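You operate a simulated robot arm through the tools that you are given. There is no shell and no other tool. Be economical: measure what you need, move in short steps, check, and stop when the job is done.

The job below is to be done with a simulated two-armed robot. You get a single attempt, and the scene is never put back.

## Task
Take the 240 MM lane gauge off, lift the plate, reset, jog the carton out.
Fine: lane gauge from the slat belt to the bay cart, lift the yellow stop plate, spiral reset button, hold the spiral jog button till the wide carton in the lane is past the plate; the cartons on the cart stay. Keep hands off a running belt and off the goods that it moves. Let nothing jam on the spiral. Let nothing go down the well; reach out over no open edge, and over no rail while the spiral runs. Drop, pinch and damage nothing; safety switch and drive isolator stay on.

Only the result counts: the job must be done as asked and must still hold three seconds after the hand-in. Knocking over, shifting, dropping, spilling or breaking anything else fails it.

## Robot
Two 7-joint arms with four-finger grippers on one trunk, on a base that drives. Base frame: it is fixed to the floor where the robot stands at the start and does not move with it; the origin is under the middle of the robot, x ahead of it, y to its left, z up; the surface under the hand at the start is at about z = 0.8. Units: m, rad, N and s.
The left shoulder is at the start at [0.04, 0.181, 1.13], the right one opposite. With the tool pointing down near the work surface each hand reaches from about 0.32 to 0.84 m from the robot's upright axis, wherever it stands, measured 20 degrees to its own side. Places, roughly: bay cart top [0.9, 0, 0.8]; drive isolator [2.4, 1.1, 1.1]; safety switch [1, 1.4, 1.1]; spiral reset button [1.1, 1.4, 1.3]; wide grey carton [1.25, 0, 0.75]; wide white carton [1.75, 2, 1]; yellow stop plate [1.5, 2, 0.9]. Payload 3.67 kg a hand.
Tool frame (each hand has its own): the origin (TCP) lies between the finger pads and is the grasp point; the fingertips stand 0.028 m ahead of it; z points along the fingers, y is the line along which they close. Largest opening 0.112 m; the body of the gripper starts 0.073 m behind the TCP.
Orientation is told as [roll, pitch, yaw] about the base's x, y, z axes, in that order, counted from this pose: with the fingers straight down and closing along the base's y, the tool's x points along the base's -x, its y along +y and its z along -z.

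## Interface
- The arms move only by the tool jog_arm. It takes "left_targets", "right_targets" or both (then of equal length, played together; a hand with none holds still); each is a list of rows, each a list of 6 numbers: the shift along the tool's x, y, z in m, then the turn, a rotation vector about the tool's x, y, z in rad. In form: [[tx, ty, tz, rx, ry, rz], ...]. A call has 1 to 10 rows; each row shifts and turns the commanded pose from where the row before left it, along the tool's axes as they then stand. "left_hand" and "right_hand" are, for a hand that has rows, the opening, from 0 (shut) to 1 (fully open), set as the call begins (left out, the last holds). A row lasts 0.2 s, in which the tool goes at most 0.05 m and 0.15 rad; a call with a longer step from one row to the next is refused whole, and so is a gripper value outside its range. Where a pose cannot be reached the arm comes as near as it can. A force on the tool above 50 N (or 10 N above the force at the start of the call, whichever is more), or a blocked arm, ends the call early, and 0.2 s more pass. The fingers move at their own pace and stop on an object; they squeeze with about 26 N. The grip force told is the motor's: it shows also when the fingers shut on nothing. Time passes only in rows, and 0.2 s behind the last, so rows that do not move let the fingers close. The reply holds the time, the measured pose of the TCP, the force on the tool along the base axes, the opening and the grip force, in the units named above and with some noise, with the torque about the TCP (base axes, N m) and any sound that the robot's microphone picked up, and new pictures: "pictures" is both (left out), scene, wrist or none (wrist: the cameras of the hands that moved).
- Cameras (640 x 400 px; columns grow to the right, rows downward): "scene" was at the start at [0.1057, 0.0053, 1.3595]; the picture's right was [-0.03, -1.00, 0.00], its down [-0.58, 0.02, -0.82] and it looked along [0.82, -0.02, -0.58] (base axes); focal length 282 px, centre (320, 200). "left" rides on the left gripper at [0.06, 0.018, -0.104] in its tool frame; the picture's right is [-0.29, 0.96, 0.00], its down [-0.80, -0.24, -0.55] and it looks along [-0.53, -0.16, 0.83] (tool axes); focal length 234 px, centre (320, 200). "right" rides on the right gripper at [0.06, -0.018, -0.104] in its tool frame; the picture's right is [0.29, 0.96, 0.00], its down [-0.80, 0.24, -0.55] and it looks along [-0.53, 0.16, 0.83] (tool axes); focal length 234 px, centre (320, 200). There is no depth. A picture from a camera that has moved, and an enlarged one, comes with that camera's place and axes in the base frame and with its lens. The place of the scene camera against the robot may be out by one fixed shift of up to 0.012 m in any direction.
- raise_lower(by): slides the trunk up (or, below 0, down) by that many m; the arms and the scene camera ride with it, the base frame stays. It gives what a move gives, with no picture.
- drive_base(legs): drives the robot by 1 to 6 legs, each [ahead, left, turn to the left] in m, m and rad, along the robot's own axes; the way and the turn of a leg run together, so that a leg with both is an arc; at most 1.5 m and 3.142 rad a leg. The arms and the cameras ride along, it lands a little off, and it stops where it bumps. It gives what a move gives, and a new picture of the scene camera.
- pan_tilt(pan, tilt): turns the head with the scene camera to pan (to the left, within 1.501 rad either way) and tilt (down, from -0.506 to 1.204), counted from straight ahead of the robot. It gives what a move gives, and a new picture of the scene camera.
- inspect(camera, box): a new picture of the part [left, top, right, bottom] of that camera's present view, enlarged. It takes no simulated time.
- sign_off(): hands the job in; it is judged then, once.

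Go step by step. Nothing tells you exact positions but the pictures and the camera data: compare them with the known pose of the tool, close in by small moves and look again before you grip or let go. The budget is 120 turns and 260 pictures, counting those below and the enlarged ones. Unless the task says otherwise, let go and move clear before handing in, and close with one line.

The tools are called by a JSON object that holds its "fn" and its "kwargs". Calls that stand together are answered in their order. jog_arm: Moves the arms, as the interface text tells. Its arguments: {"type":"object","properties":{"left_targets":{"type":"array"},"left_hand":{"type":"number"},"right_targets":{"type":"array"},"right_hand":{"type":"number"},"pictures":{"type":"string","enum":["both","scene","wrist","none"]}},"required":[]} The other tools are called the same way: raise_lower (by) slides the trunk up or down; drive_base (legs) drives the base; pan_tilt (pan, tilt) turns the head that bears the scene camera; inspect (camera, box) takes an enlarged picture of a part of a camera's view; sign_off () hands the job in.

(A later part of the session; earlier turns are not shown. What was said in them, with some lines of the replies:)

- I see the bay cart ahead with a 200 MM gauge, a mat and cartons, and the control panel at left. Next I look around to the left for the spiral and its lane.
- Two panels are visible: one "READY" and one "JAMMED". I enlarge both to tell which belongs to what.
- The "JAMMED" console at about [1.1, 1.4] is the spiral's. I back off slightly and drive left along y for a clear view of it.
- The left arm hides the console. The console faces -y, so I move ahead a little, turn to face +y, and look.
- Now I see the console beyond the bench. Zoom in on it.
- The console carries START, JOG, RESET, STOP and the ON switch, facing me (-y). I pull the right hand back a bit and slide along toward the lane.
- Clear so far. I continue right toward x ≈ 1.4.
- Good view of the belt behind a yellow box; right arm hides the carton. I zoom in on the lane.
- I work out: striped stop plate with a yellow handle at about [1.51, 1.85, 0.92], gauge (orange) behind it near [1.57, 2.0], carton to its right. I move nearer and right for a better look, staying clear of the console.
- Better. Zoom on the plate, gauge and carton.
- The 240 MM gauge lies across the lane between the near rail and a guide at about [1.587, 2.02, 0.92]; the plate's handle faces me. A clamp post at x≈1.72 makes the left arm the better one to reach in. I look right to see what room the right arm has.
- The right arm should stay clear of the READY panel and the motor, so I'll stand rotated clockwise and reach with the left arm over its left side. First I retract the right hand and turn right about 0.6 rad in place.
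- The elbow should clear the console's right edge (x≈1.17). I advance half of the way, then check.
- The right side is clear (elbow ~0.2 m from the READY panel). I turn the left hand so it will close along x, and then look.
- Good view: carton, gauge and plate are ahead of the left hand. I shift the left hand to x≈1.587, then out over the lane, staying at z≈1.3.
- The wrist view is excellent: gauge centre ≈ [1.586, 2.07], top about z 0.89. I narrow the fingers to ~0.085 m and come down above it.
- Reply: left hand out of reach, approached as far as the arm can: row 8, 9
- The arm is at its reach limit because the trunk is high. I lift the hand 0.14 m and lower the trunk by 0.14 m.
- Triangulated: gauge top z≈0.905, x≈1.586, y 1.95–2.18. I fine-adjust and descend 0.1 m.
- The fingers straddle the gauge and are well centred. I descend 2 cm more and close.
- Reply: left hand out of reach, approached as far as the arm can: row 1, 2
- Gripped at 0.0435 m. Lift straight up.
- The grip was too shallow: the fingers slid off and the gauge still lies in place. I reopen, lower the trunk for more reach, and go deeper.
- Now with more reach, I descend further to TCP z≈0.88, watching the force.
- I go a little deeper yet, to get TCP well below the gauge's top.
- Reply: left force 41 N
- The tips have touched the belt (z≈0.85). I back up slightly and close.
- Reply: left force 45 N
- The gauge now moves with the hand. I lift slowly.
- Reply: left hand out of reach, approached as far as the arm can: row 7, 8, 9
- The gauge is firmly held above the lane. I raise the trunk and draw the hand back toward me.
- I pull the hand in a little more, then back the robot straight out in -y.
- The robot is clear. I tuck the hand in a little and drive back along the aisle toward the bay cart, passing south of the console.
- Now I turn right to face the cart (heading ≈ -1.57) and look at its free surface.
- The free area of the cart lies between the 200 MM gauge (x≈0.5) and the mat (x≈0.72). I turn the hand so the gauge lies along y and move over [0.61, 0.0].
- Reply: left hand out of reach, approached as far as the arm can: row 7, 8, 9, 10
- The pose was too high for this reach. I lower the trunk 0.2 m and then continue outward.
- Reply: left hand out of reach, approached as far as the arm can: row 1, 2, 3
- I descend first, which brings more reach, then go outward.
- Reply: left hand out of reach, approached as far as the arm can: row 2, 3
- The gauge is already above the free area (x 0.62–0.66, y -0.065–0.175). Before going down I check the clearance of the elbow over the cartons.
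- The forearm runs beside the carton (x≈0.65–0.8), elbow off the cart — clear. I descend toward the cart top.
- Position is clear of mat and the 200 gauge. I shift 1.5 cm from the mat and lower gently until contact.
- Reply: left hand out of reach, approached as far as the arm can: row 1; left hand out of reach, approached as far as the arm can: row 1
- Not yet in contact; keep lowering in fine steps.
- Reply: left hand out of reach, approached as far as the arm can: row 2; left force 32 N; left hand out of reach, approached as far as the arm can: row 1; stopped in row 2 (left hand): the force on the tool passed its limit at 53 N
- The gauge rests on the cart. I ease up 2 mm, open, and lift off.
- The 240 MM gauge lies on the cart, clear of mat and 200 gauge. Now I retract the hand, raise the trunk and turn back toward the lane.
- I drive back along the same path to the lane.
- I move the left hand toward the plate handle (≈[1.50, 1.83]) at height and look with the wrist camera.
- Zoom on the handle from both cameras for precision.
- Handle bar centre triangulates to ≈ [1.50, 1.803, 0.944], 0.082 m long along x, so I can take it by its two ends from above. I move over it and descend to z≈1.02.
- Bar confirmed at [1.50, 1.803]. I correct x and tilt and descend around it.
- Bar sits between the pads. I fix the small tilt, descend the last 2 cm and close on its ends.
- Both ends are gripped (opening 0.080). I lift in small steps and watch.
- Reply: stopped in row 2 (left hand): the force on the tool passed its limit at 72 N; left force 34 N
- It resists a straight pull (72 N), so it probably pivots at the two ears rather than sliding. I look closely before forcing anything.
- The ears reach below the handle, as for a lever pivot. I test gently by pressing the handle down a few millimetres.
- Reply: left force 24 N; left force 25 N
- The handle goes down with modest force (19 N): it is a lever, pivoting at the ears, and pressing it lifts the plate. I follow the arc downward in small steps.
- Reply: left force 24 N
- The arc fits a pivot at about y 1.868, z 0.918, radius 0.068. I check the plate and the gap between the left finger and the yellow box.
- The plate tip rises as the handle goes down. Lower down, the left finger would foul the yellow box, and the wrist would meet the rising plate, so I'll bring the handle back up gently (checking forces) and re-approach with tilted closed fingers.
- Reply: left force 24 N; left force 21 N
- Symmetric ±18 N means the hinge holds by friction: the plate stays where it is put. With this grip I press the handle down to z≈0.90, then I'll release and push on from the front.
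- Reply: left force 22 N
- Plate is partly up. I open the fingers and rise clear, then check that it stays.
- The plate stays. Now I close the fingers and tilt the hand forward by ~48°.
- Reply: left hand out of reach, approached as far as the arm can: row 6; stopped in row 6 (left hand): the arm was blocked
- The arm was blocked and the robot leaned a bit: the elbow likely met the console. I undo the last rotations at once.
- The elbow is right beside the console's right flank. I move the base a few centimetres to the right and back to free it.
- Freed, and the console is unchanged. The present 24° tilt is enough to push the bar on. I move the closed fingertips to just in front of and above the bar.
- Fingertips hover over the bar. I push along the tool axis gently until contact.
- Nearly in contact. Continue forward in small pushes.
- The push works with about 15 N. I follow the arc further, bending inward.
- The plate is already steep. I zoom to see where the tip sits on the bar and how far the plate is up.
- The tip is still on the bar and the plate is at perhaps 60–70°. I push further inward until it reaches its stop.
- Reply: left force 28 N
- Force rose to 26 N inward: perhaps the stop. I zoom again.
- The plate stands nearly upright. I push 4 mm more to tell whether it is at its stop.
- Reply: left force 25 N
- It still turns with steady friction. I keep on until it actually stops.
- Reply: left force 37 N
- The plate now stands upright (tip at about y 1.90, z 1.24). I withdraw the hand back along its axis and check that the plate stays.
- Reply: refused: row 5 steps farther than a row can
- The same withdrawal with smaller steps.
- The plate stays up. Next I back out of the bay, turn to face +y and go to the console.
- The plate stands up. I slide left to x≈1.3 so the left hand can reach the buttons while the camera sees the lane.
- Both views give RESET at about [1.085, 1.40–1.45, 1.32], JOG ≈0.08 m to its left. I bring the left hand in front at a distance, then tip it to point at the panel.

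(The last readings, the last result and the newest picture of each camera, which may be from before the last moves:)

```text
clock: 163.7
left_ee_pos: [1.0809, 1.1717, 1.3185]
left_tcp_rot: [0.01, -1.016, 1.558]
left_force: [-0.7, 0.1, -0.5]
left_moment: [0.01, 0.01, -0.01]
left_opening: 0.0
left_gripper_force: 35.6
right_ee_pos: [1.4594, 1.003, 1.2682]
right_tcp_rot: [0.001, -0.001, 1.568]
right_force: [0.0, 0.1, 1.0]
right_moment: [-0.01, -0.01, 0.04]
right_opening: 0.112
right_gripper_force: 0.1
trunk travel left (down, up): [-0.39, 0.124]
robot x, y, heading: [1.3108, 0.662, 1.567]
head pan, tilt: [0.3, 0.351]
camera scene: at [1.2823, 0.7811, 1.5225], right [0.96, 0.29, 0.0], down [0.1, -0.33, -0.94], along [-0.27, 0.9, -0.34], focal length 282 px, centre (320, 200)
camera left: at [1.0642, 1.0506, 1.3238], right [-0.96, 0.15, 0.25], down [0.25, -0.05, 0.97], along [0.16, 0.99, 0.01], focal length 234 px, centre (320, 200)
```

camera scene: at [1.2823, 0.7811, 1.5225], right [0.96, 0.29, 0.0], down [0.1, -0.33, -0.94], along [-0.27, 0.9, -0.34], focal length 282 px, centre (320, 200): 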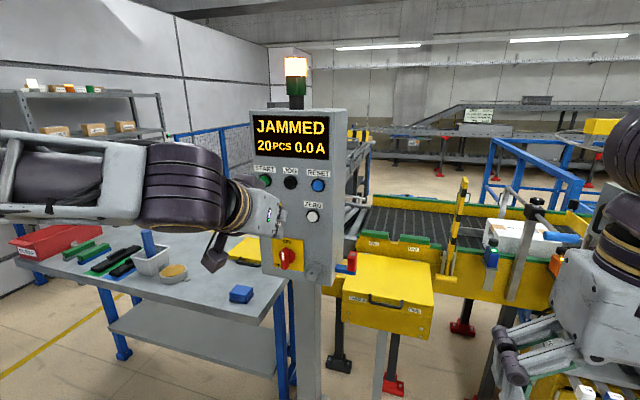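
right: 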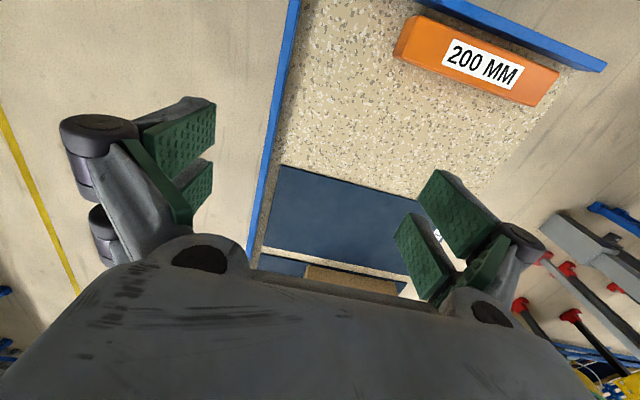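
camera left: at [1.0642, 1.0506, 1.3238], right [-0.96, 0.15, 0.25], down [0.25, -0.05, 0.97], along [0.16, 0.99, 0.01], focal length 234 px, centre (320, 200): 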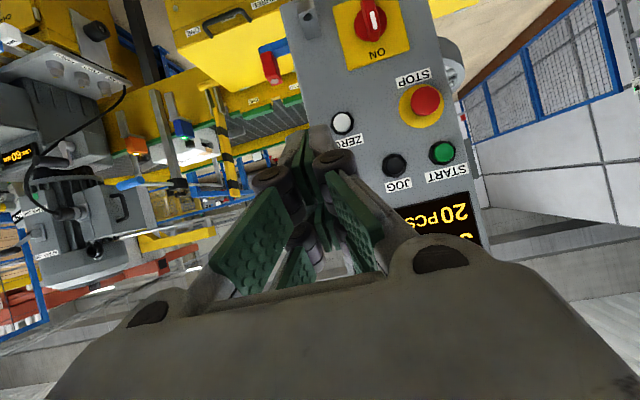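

The wrist view shows START/JOG and ZERO; RESET is behind the fingers. Panel plane is y≈1.46, JOG ≈[0.994, 1.302], RESET ≈[1.071, 1.302]. I finish the rotation to point straight at the panel.

{"fn": "jog_arm", "kwargs": {"left_targets": [[0, 0, 0, 0, -0.139, 0], [0, 0, 0, 0, -0.139, 0], [0, 0, 0, 0, -0.139, 0], [0, 0, 0, 0, -0.136, 0]]}}

```text
clock: 164.7
left_ee_pos: [1.0848, 1.2178, 1.3356]
left_tcp_rot: [1.054, -1.564, 0.514]
left_force: [-1.0, -0.6, -0.3]
left_moment: [-0.04, -0.01, -0.01]
left_opening: 0.0
left_gripper_force: 35.7
left hand out of reach, approached as far as the arm can: row 2, 3, 4
right_ee_pos: [1.459, 1.0015, 1.2666]
right_tcp_rot: [0.0, 0.0, 1.567]
right_force: [0.2, 0.0, 0.1]
right_moment: [-0.02, 0.01, -0.01]
right_opening: 0.1119
right_gripper_force: 0.0
trunk travel left (down, up): [-0.39, 0.124]
robot x, y, heading: [1.3149, 0.6627, 1.565]
head pan, tilt: [0.3, 0.351]
camera scene: at [1.2823, 0.7821, 1.5224], right [0.96, 0.29, 0.0], down [0.1, -0.33, -0.94], along [-0.27, 0.9, -0.34], focal length 282 px, centre (320, 200)
camera left: at [1.068, 1.1121, 1.2761], right [-0.96, 0.0, 0.29], down [0.24, -0.55, 0.8], along [0.17, 0.83, 0.53], focal length 234 px, centre (320, 200)
```

scene: 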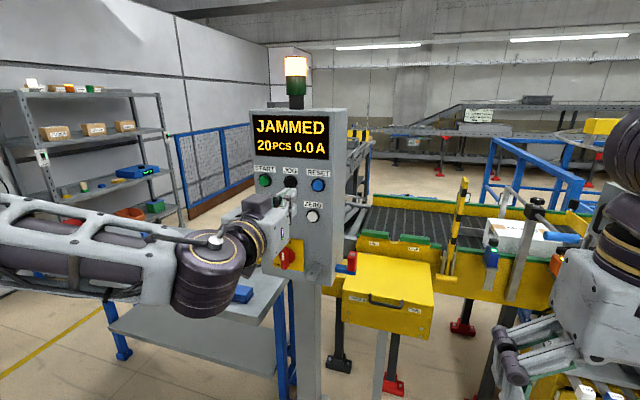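
left: 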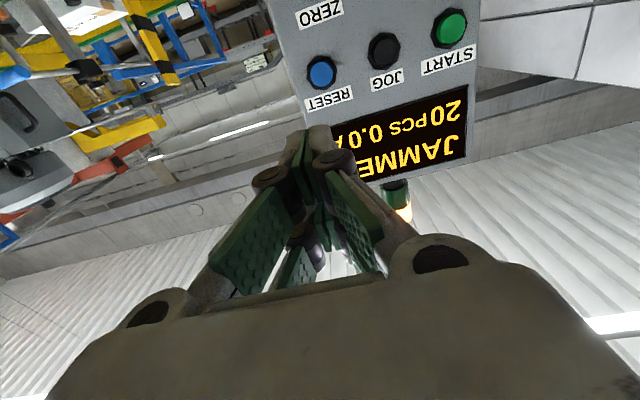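

Now the hand points straight at the panel; RESET ≈ [1.079, 1.45, 1.305], JOG ≈ [0.996, 1.45, 1.304]. I align with RESET and approach part way.

{"fn": "jog_arm", "kwargs": {"left_targets": [[0.015, 0.003, 0, 0, 0, 0], [0.015, 0.003, 0.01, 0, 0, 0], [0, 0, 0.04, 0, 0, 0], [0, 0, 0.03, 0, 0, 0]]}}

```text
clock: 165.7
left_ee_pos: [1.0807, 1.2978, 1.3048]
left_tcp_rot: [1.002, -1.563, 0.563]
left_force: [0.2, -0.7, 0.4]
left_moment: [0.01, -0.02, -0.01]
left_opening: 0.0001
left_gripper_force: 36.0
right_ee_pos: [1.4586, 1.0036, 1.2665]
right_tcp_rot: [-0.001, 0.0, 1.567]
right_force: [0.5, -0.5, 0.2]
right_moment: [0.0, 0.0, 0.02]
right_opening: 0.1118
right_gripper_force: 0.0
trunk travel left (down, up): [-0.39, 0.124]
robot x, y, heading: [1.3089, 0.666, 1.566]
head pan, tilt: [0.3, 0.351]
camera scene: at [1.2827, 0.7828, 1.5224], right [0.96, 0.29, 0.0], down [0.1, -0.33, -0.94], along [-0.27, 0.9, -0.34], focal length 282 px, centre (320, 200)
camera left: at [1.0624, 1.1932, 1.2464], right [-0.96, 0.0, 0.29], down [0.24, -0.55, 0.8], along [0.17, 0.83, 0.53], focal length 234 px, centre (320, 200)
```

scene: 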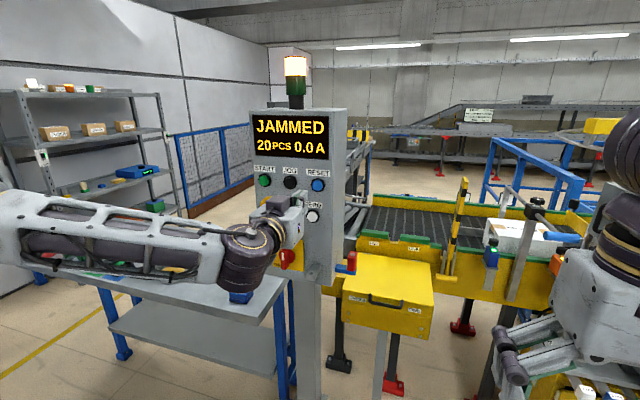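
left: 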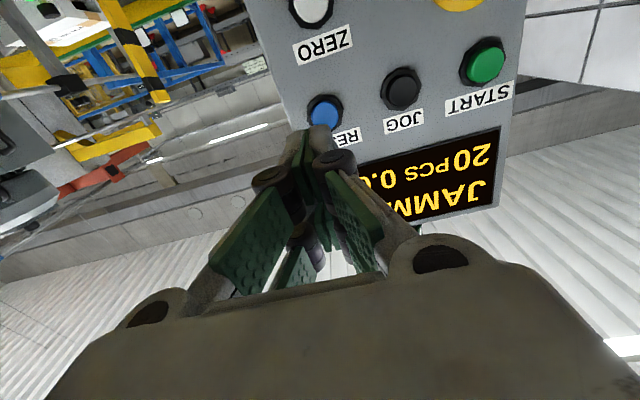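

Well aligned with RESET. I approach further and then press gently.

{"fn": "jog_arm", "kwargs": {"left_targets": [[0, 0, 0.04, 0, 0, 0], [0, 0, 0.03, 0, 0, 0], [0, 0, 0.02, 0, 0, 0]]}}

```text
clock: 166.5
left_ee_pos: [1.0818, 1.3843, 1.308]
left_tcp_rot: [1.141, -1.563, 0.427]
left_force: [-0.2, -0.7, -0.2]
left_moment: [0.02, 0.01, 0.0]
left_opening: 0.0002
left_gripper_force: 36.3
right_ee_pos: [1.4594, 1.0032, 1.2679]
right_tcp_rot: [0.001, -0.002, 1.566]
right_force: [-0.6, -0.6, -0.9]
right_moment: [0.01, -0.02, -0.01]
right_opening: 0.1118
right_gripper_force: 0.1
trunk travel left (down, up): [-0.39, 0.124]
robot x, y, heading: [1.3133, 0.664, 1.563]
head pan, tilt: [0.3, 0.351]
camera scene: at [1.2829, 0.7812, 1.5225], right [0.96, 0.29, 0.0], down [0.1, -0.33, -0.94], along [-0.27, 0.9, -0.34], focal length 282 px, centre (320, 200)
camera left: at [1.0638, 1.2808, 1.2488], right [-0.96, 0.0, 0.29], down [0.24, -0.55, 0.8], along [0.17, 0.83, 0.53], focal length 234 px, centre (320, 200)
```

scene: 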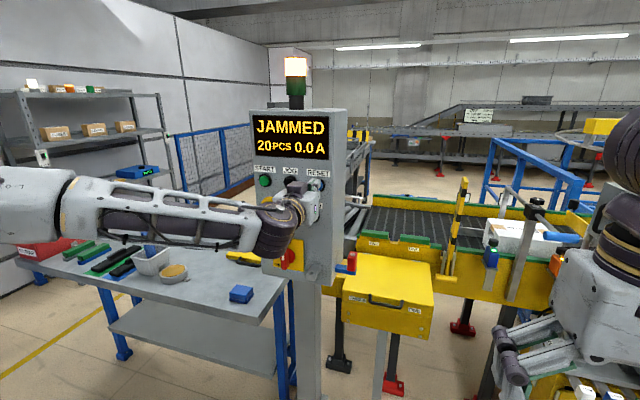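
left: 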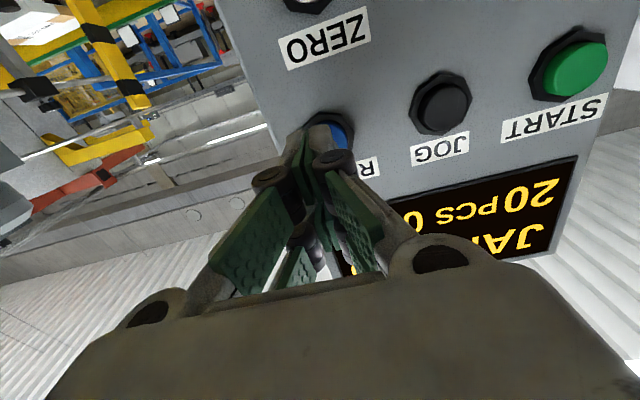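

I correct by a few mm and press.

{"fn": "jog_arm", "kwargs": {"left_targets": [[0.003, 0.006, 0.01, 0, 0, 0], [0, 0, 0.01, 0, 0, 0], [0, 0, 0.007, 0, 0, 0]]}}

```text
clock: 167.3
left_ee_pos: [1.0757, 1.4122, 1.3064]
left_tcp_rot: [1.088, -1.564, 0.481]
left_force: [0.2, -0.7, 0.3]
left_moment: [0.01, 0.0, 0.0]
left_opening: 0.0061
left_gripper_force: 36.1
right_ee_pos: [1.4588, 1.0019, 1.2692]
right_tcp_rot: [0.001, -0.002, 1.567]
right_force: [0.4, -0.8, -0.2]
right_moment: [0.0, 0.0, -0.01]
right_opening: 0.1124
right_gripper_force: 0.1
trunk travel left (down, up): [-0.39, 0.124]
robot x, y, heading: [1.3101, 0.6643, 1.566]
head pan, tilt: [0.3, 0.351]
camera scene: at [1.2831, 0.7815, 1.5225], right [0.96, 0.29, 0.0], down [0.1, -0.33, -0.94], along [-0.27, 0.9, -0.34], focal length 282 px, centre (320, 200)
camera left: at [1.0574, 1.3073, 1.2463], right [-0.96, 0.0, 0.29], down [0.24, -0.55, 0.8], along [0.17, 0.83, 0.53], focal length 234 px, centre (320, 200)
```

scene: 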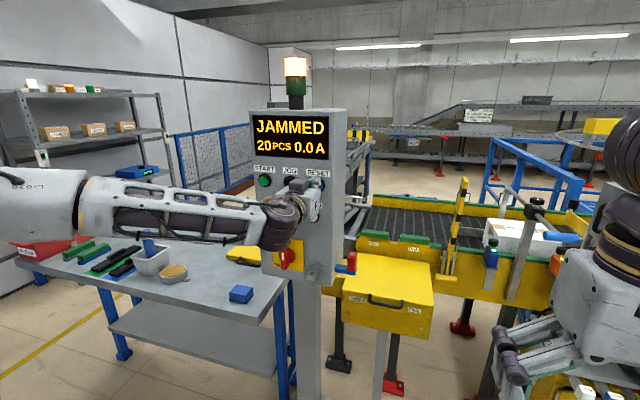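
left: 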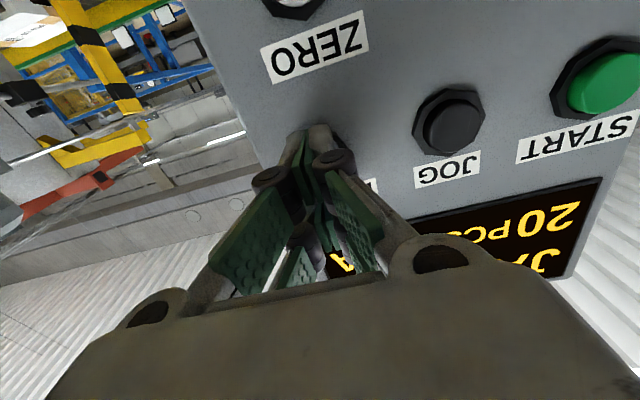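

Just touching. I press on in small steps.

{"fn": "jog_arm", "kwargs": {"left_targets": [[0, 0, 0.006, 0, 0, 0], [0, 0, 0.005, 0, 0, 0]], "pictures": "scene"}}

```text
clock: 167.9
left_ee_pos: [1.0747, 1.4204, 1.3056]
left_tcp_rot: [1.203, -1.563, 0.363]
left_force: [0.0, -24.0, -3.6]
left_moment: [-0.08, -0.02, 0.0]
left_opening: 0.0059
left_gripper_force: 35.9
right_ee_pos: [1.4587, 0.9985, 1.269]
right_tcp_rot: [-0.001, -0.005, 1.567]
right_force: [-0.7, -0.4, -0.2]
right_moment: [0.01, -0.01, -0.02]
right_opening: 0.112
right_gripper_force: 0.0
trunk travel left (down, up): [-0.39, 0.124]
robot x, y, heading: [1.3163, 0.6648, 1.563]
head pan, tilt: [0.3, 0.351]
heard: click
camera scene: at [1.2829, 0.7764, 1.5228], right [0.96, 0.29, 0.0], down [0.1, -0.33, -0.94], along [-0.27, 0.9, -0.34], focal length 282 px, centre (320, 200)
```

scene: 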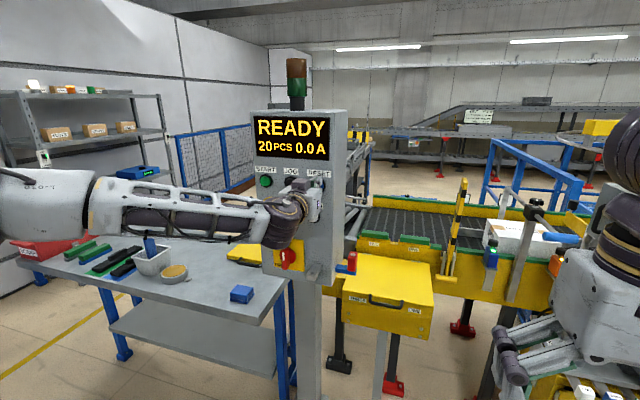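

Click heard and the display says READY. I back off, move over to JOG, and inspect the lane once more before pressing.

{"fn": "jog_arm", "kwargs": {"left_targets": [[0, 0, -0.03, 0, 0, 0], [0, 0, -0.02, 0, 0, 0], [0, 0.04, 0, 0, 0, 0], [0, 0.039, 0, 0, 0, 0]], "pictures": "wrist"}}

{"fn": "inspect", "kwargs": {"camera": "scene", "box": [340, 160, 580, 320]}}

```text
clock: 168.9
left_ee_pos: [0.9966, 1.3744, 1.3033]
left_tcp_rot: [1.127, -1.562, 0.44]
left_force: [-0.8, 0.2, -0.3]
left_moment: [0.03, 0.02, -0.03]
left_opening: 0.0001
left_gripper_force: 35.8
right_ee_pos: [1.4578, 1.0015, 1.2681]
right_tcp_rot: [-0.003, -0.002, 1.567]
right_force: [-0.4, -0.1, 0.3]
right_moment: [0.02, -0.01, 0.01]
right_opening: 0.1118
right_gripper_force: 0.1
trunk travel left (down, up): [-0.39, 0.124]
robot x, y, heading: [1.3091, 0.6633, 1.568]
head pan, tilt: [0.3, 0.351]
camera left: at [0.9784, 1.2693, 1.2432], right [-0.96, 0.0, 0.29], down [0.24, -0.55, 0.8], along [0.17, 0.83, 0.53], focal length 234 px, centre (320, 200)
```

left: 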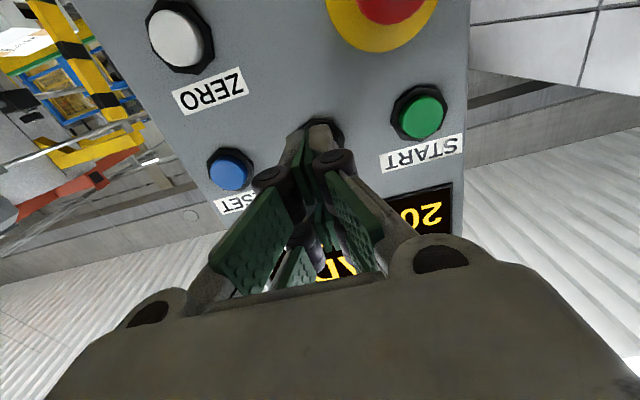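

```text
2.50 times, centred on (460, 240) of scene
camera zoom: at [1.2809, 0.7812, 1.5225], right [0.96, 0.29, 0.0], down [0.1, -0.33, -0.94], along [-0.27, 0.9, -0.34], focal length 705 px, centre (-30, 100)
```

zoom: 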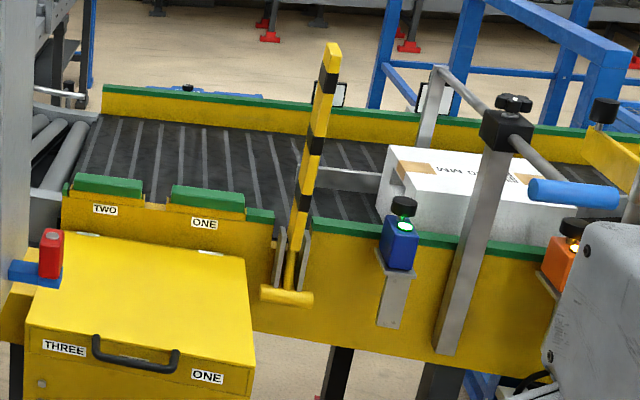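

The plate stands vertical, the lane is free, and the hand is in front of JOG. I press JOG.

{"fn": "jog_arm", "kwargs": {"left_targets": [[0, 0, 0.02, 0, 0, 0], [0, 0, 0.015, 0, 0, 0], [0, 0, 0.007, 0, 0, 0], [0, 0, 0.006, 0, 0, 0]], "pictures": "scene"}}

```text
clock: 169.9
left_ee_pos: [0.9962, 1.4198, 1.3041]
left_tcp_rot: [1.007, -1.563, 0.561]
left_force: [-0.1, -24.7, -7.6]
left_moment: [-0.11, -0.02, -0.01]
left_opening: 0.0059
left_gripper_force: 36.1
right_ee_pos: [1.4581, 0.9974, 1.2692]
right_tcp_rot: [0.0, -0.004, 1.566]
right_force: [-1.0, -0.5, 0.2]
right_moment: [-0.01, 0.0, 0.0]
right_opening: 0.1118
right_gripper_force: 0.0
trunk travel left (down, up): [-0.39, 0.124]
robot x, y, heading: [1.3093, 0.6618, 1.563]
head pan, tilt: [0.3, 0.351]
heard: click
camera scene: at [1.2819, 0.7765, 1.5227], right [0.96, 0.29, 0.0], down [0.1, -0.33, -0.94], along [-0.27, 0.9, -0.34], focal length 282 px, centre (320, 200)
```

scene: 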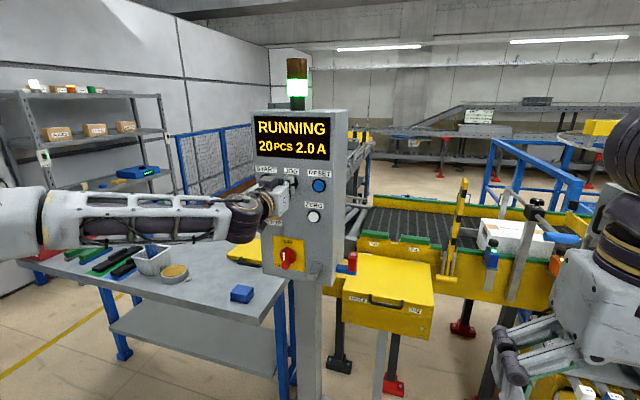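

RUNNING at 2.0 A, and the carton begins to move. I hold JOG and watch.

{"fn": "jog_arm", "kwargs": {"left_targets": [[0, 0, 0, 0, 0, 0], [0, 0, 0, 0, 0, 0], [0, 0, 0, 0, 0, 0], [0, 0, 0, 0, 0, 0]], "pictures": "scene"}}

```text
clock: 170.9
left_ee_pos: [0.997, 1.4217, 1.3053]
left_tcp_rot: [1.18, -1.564, 0.389]
left_force: [-0.9, -29.3, -14.3]
left_moment: [-0.33, 0.02, 0.01]
left_opening: 0.0061
left_gripper_force: 35.1
right_ee_pos: [1.4585, 0.9985, 1.2688]
right_tcp_rot: [-0.001, -0.004, 1.565]
right_force: [1.2, 0.1, 0.4]
right_moment: [0.0, 0.01, 0.01]
right_opening: 0.112
right_gripper_force: 0.1
trunk travel left (down, up): [-0.39, 0.124]
robot x, y, heading: [1.3149, 0.6612, 1.561]
head pan, tilt: [0.3, 0.351]
camera scene: at [1.282, 0.7773, 1.5227], right [0.96, 0.29, 0.0], down [0.1, -0.33, -0.94], along [-0.27, 0.9, -0.34], focal length 282 px, centre (320, 200)
```

scene: 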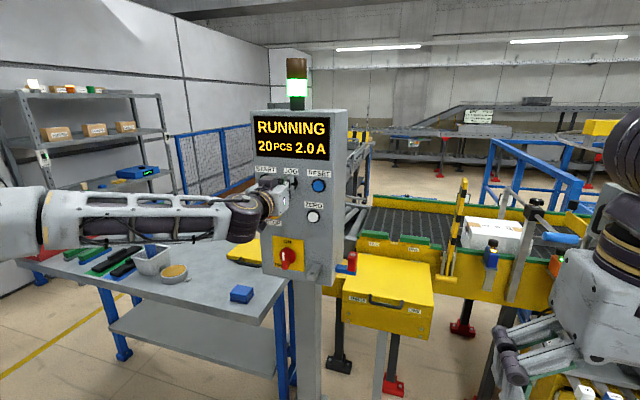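

The carton slides under the upright plate. Keep holding.

{"fn": "jog_arm", "kwargs": {"left_targets": [[0, 0, 0, 0, 0, 0], [0, 0, 0, 0, 0, 0], [0, 0, 0, 0, 0, 0], [0, 0, 0, 0, 0, 0], [0, 0, 0, 0, 0, 0], [0, 0, 0, 0, 0, 0], [0, 0, 0, 0, 0, 0]], "pictures": "scene"}}

```text
clock: 172.5
left_ee_pos: [0.9962, 1.4211, 1.306]
left_tcp_rot: [1.589, -1.561, -0.019]
left_force: [-0.9, -29.3, -11.0]
left_moment: [-0.27, 0.0, 0.04]
left_opening: 0.0059
left_gripper_force: 35.4
right_ee_pos: [1.4588, 0.9987, 1.2689]
right_tcp_rot: [0.0, -0.004, 1.568]
right_force: [0.1, 0.3, 0.0]
right_moment: [-0.03, 0.01, -0.01]
right_opening: 0.1122
right_gripper_force: 0.0
trunk travel left (down, up): [-0.39, 0.124]
robot x, y, heading: [1.3095, 0.6641, 1.565]
head pan, tilt: [0.3, 0.351]
camera scene: at [1.2822, 0.777, 1.5228], right [0.96, 0.29, 0.0], down [0.1, -0.33, -0.94], along [-0.27, 0.9, -0.34], focal length 282 px, centre (320, 200)
```

scene: 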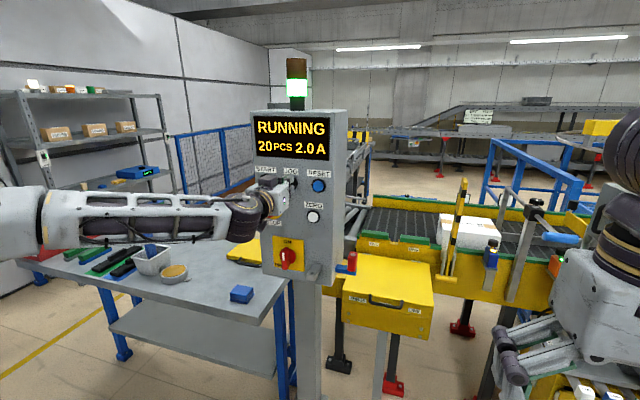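

Halfway through. Hold on.

{"fn": "jog_arm", "kwargs": {"left_targets": [[0, 0, 0, 0, 0, 0], [0, 0, 0, 0, 0, 0], [0, 0, 0, 0, 0, 0], [0, 0, 0, 0, 0, 0], [0, 0, 0, 0, 0, 0], [0, 0, 0, 0, 0, 0], [0, 0, 0, 0, 0, 0], [0, 0, 0, 0, 0, 0], [0, 0, 0, 0, 0, 0], [0, 0, 0, 0, 0, 0]], "pictures": "scene"}}

```text
clock: 174.7
left_ee_pos: [0.9969, 1.4202, 1.3072]
left_tcp_rot: [1.661, -1.563, -0.094]
left_force: [-2.0, -25.5, -3.9]
left_moment: [-0.11, 0.02, 0.04]
left_opening: 0.006
left_gripper_force: 36.0
right_ee_pos: [1.4597, 0.9969, 1.2679]
right_tcp_rot: [0.0, -0.004, 1.568]
right_force: [-0.1, -0.8, 0.4]
right_moment: [0.02, -0.02, 0.01]
right_opening: 0.1119
right_gripper_force: 0.0
trunk travel left (down, up): [-0.39, 0.124]
robot x, y, heading: [1.3126, 0.6653, 1.563]
head pan, tilt: [0.3, 0.351]
camera scene: at [1.2824, 0.7764, 1.5229], right [0.96, 0.29, 0.0], down [0.1, -0.33, -0.94], along [-0.27, 0.9, -0.34], focal length 282 px, centre (320, 200)
```

scene: 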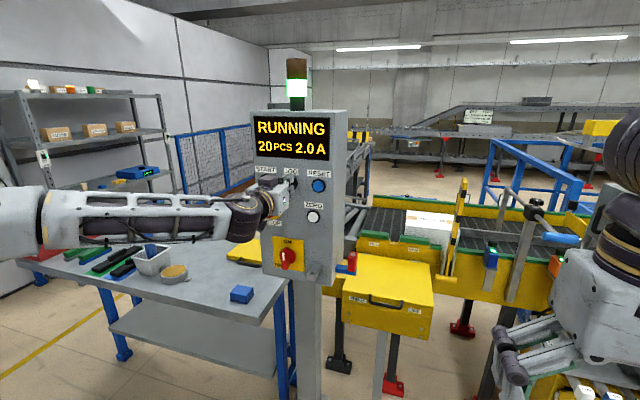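

The rear end is almost past. A bit more.

{"fn": "jog_arm", "kwargs": {"left_targets": [[0, 0, 0, 0, 0, 0], [0, 0, 0, 0, 0, 0], [0, 0, 0, 0, 0, 0], [0, 0, 0, 0, 0, 0], [0, 0, 0, 0, 0, 0], [0, 0, 0, 0, 0, 0], [0, 0, 0, 0, 0, 0]], "pictures": "none"}}

{"fn": "inspect", "kwargs": {"camera": "scene", "box": [340, 160, 580, 320]}}

```text
clock: 176.3
left_ee_pos: [0.9955, 1.4196, 1.3067]
left_tcp_rot: [1.663, -1.565, -0.094]
left_force: [-3.3, -26.4, -1.1]
left_moment: [-0.03, 0.0, 0.1]
left_opening: 0.0062
left_gripper_force: 35.7
right_ee_pos: [1.4589, 0.9982, 1.2691]
right_tcp_rot: [0.0, -0.006, 1.568]
right_force: [0.2, -0.5, -0.1]
right_moment: [0.01, -0.01, 0.01]
right_opening: 0.1123
right_gripper_force: 0.0
trunk travel left (down, up): [-0.39, 0.124]
robot x, y, heading: [1.3086, 0.6644, 1.564]
head pan, tilt: [0.3, 0.351]
```

```text
2.50 times, centred on (460, 240) of scene
camera zoom: at [1.2824, 0.7762, 1.5229], right [0.96, 0.29, 0.0], down [0.1, -0.33, -0.94], along [-0.27, 0.9, -0.34], focal length 705 px, centre (-30, 100)
```

zoom: 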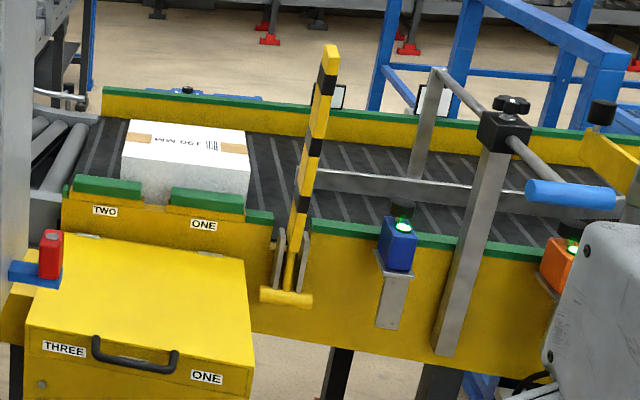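

The carton is clear past the plate. I release JOG now.

{"fn": "jog_arm", "kwargs": {"left_targets": [[0, 0, -0.02, 0, 0, 0], [0, 0, -0.04, 0, 0, 0], [0, 0, -0.04, 0, 0, 0]], "pictures": "scene"}}

{"fn": "inspect", "kwargs": {"camera": "scene", "box": [340, 160, 580, 320]}}

```text
clock: 177.1
left_ee_pos: [0.9956, 1.3215, 1.3055]
left_tcp_rot: [1.358, -1.565, 0.211]
left_force: [-0.4, -0.1, -0.4]
left_moment: [0.0, -0.02, -0.01]
left_opening: 0.0
left_gripper_force: 35.8
right_ee_pos: [1.4588, 0.9999, 1.2684]
right_tcp_rot: [0.0, -0.004, 1.566]
right_force: [0.6, -0.6, 0.6]
right_moment: [-0.01, -0.05, -0.02]
right_opening: 0.112
right_gripper_force: 0.1
trunk travel left (down, up): [-0.39, 0.124]
robot x, y, heading: [1.3119, 0.6632, 1.565]
head pan, tilt: [0.3, 0.351]
camera scene: at [1.2822, 0.7794, 1.5226], right [0.96, 0.29, 0.0], down [0.1, -0.33, -0.94], along [-0.27, 0.9, -0.34], focal length 282 px, centre (320, 200)
```

scene: 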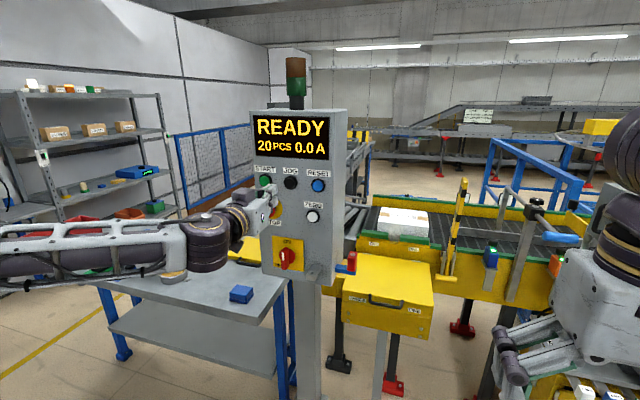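

```text
2.50 times, centred on (460, 240) of scene
camera zoom: at [1.2822, 0.7794, 1.5226], right [0.96, 0.29, 0.0], down [0.1, -0.33, -0.94], along [-0.27, 0.9, -0.34], focal length 705 px, centre (-30, 100)
```

zoom: 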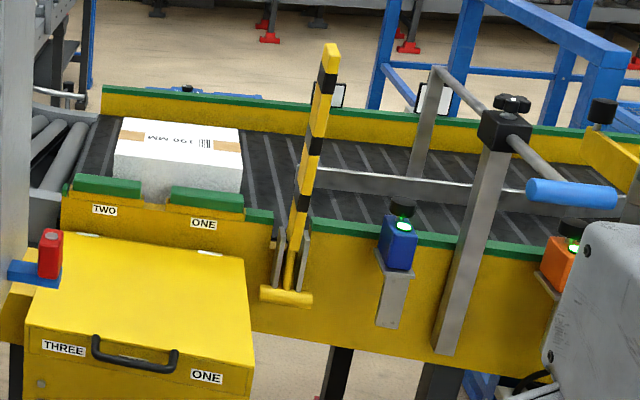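

The spiral is stopped (READY), the carton stands past the raised plate, and the switch is still ON. I move the hand well clear and hand in.

{"fn": "jog_arm", "kwargs": {"left_targets": [[0, 0, -0.03, 0, 0, 0], [0, 0, -0.03, 0, 0, 0], [0, 0, 0, 0, 0, 0], [0, 0, 0, 0, 0, 0]], "pictures": "scene"}}

```text
clock: 178.1
left_ee_pos: [0.9954, 1.2641, 1.3042]
left_tcp_rot: [1.161, -1.565, 0.407]
left_force: [-0.2, -0.5, -0.6]
left_moment: [-0.02, 0.02, -0.02]
left_opening: 0.0
left_gripper_force: 35.2
right_ee_pos: [1.4595, 1.0007, 1.2671]
right_tcp_rot: [0.0, -0.002, 1.567]
right_force: [-0.1, 0.4, 0.6]
right_moment: [0.01, 0.0, 0.0]
right_opening: 0.112
right_gripper_force: 0.1
trunk travel left (down, up): [-0.39, 0.124]
robot x, y, heading: [1.311, 0.6686, 1.561]
head pan, tilt: [0.3, 0.351]
camera scene: at [1.2827, 0.7807, 1.5226], right [0.96, 0.29, 0.0], down [0.1, -0.33, -0.94], along [-0.27, 0.9, -0.34], focal length 282 px, centre (320, 200)
```

scene: 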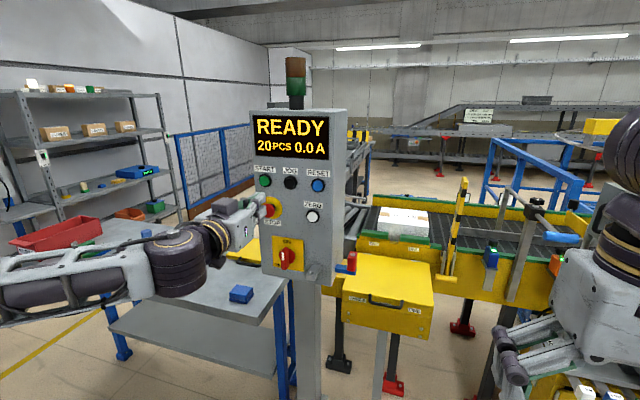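

Everything is at rest: plate up, carton past it, display READY, hands clear. I hand in.

{"fn": "sign_off", "kwargs": {}}

```text
The job is handed in.
```

The 240 MM lane gauge is on the bay cart, the yellow stop plate is up, the spiral was reset, and the wide carton was jogged about 5 cm past the plate. The spiral is stopped and shows READY. One slip: while I was lifting the plate, the left elbow pressed against the console's right side and the arm stopped. I freed it, and the console looked unchanged and worked normally afterwards.
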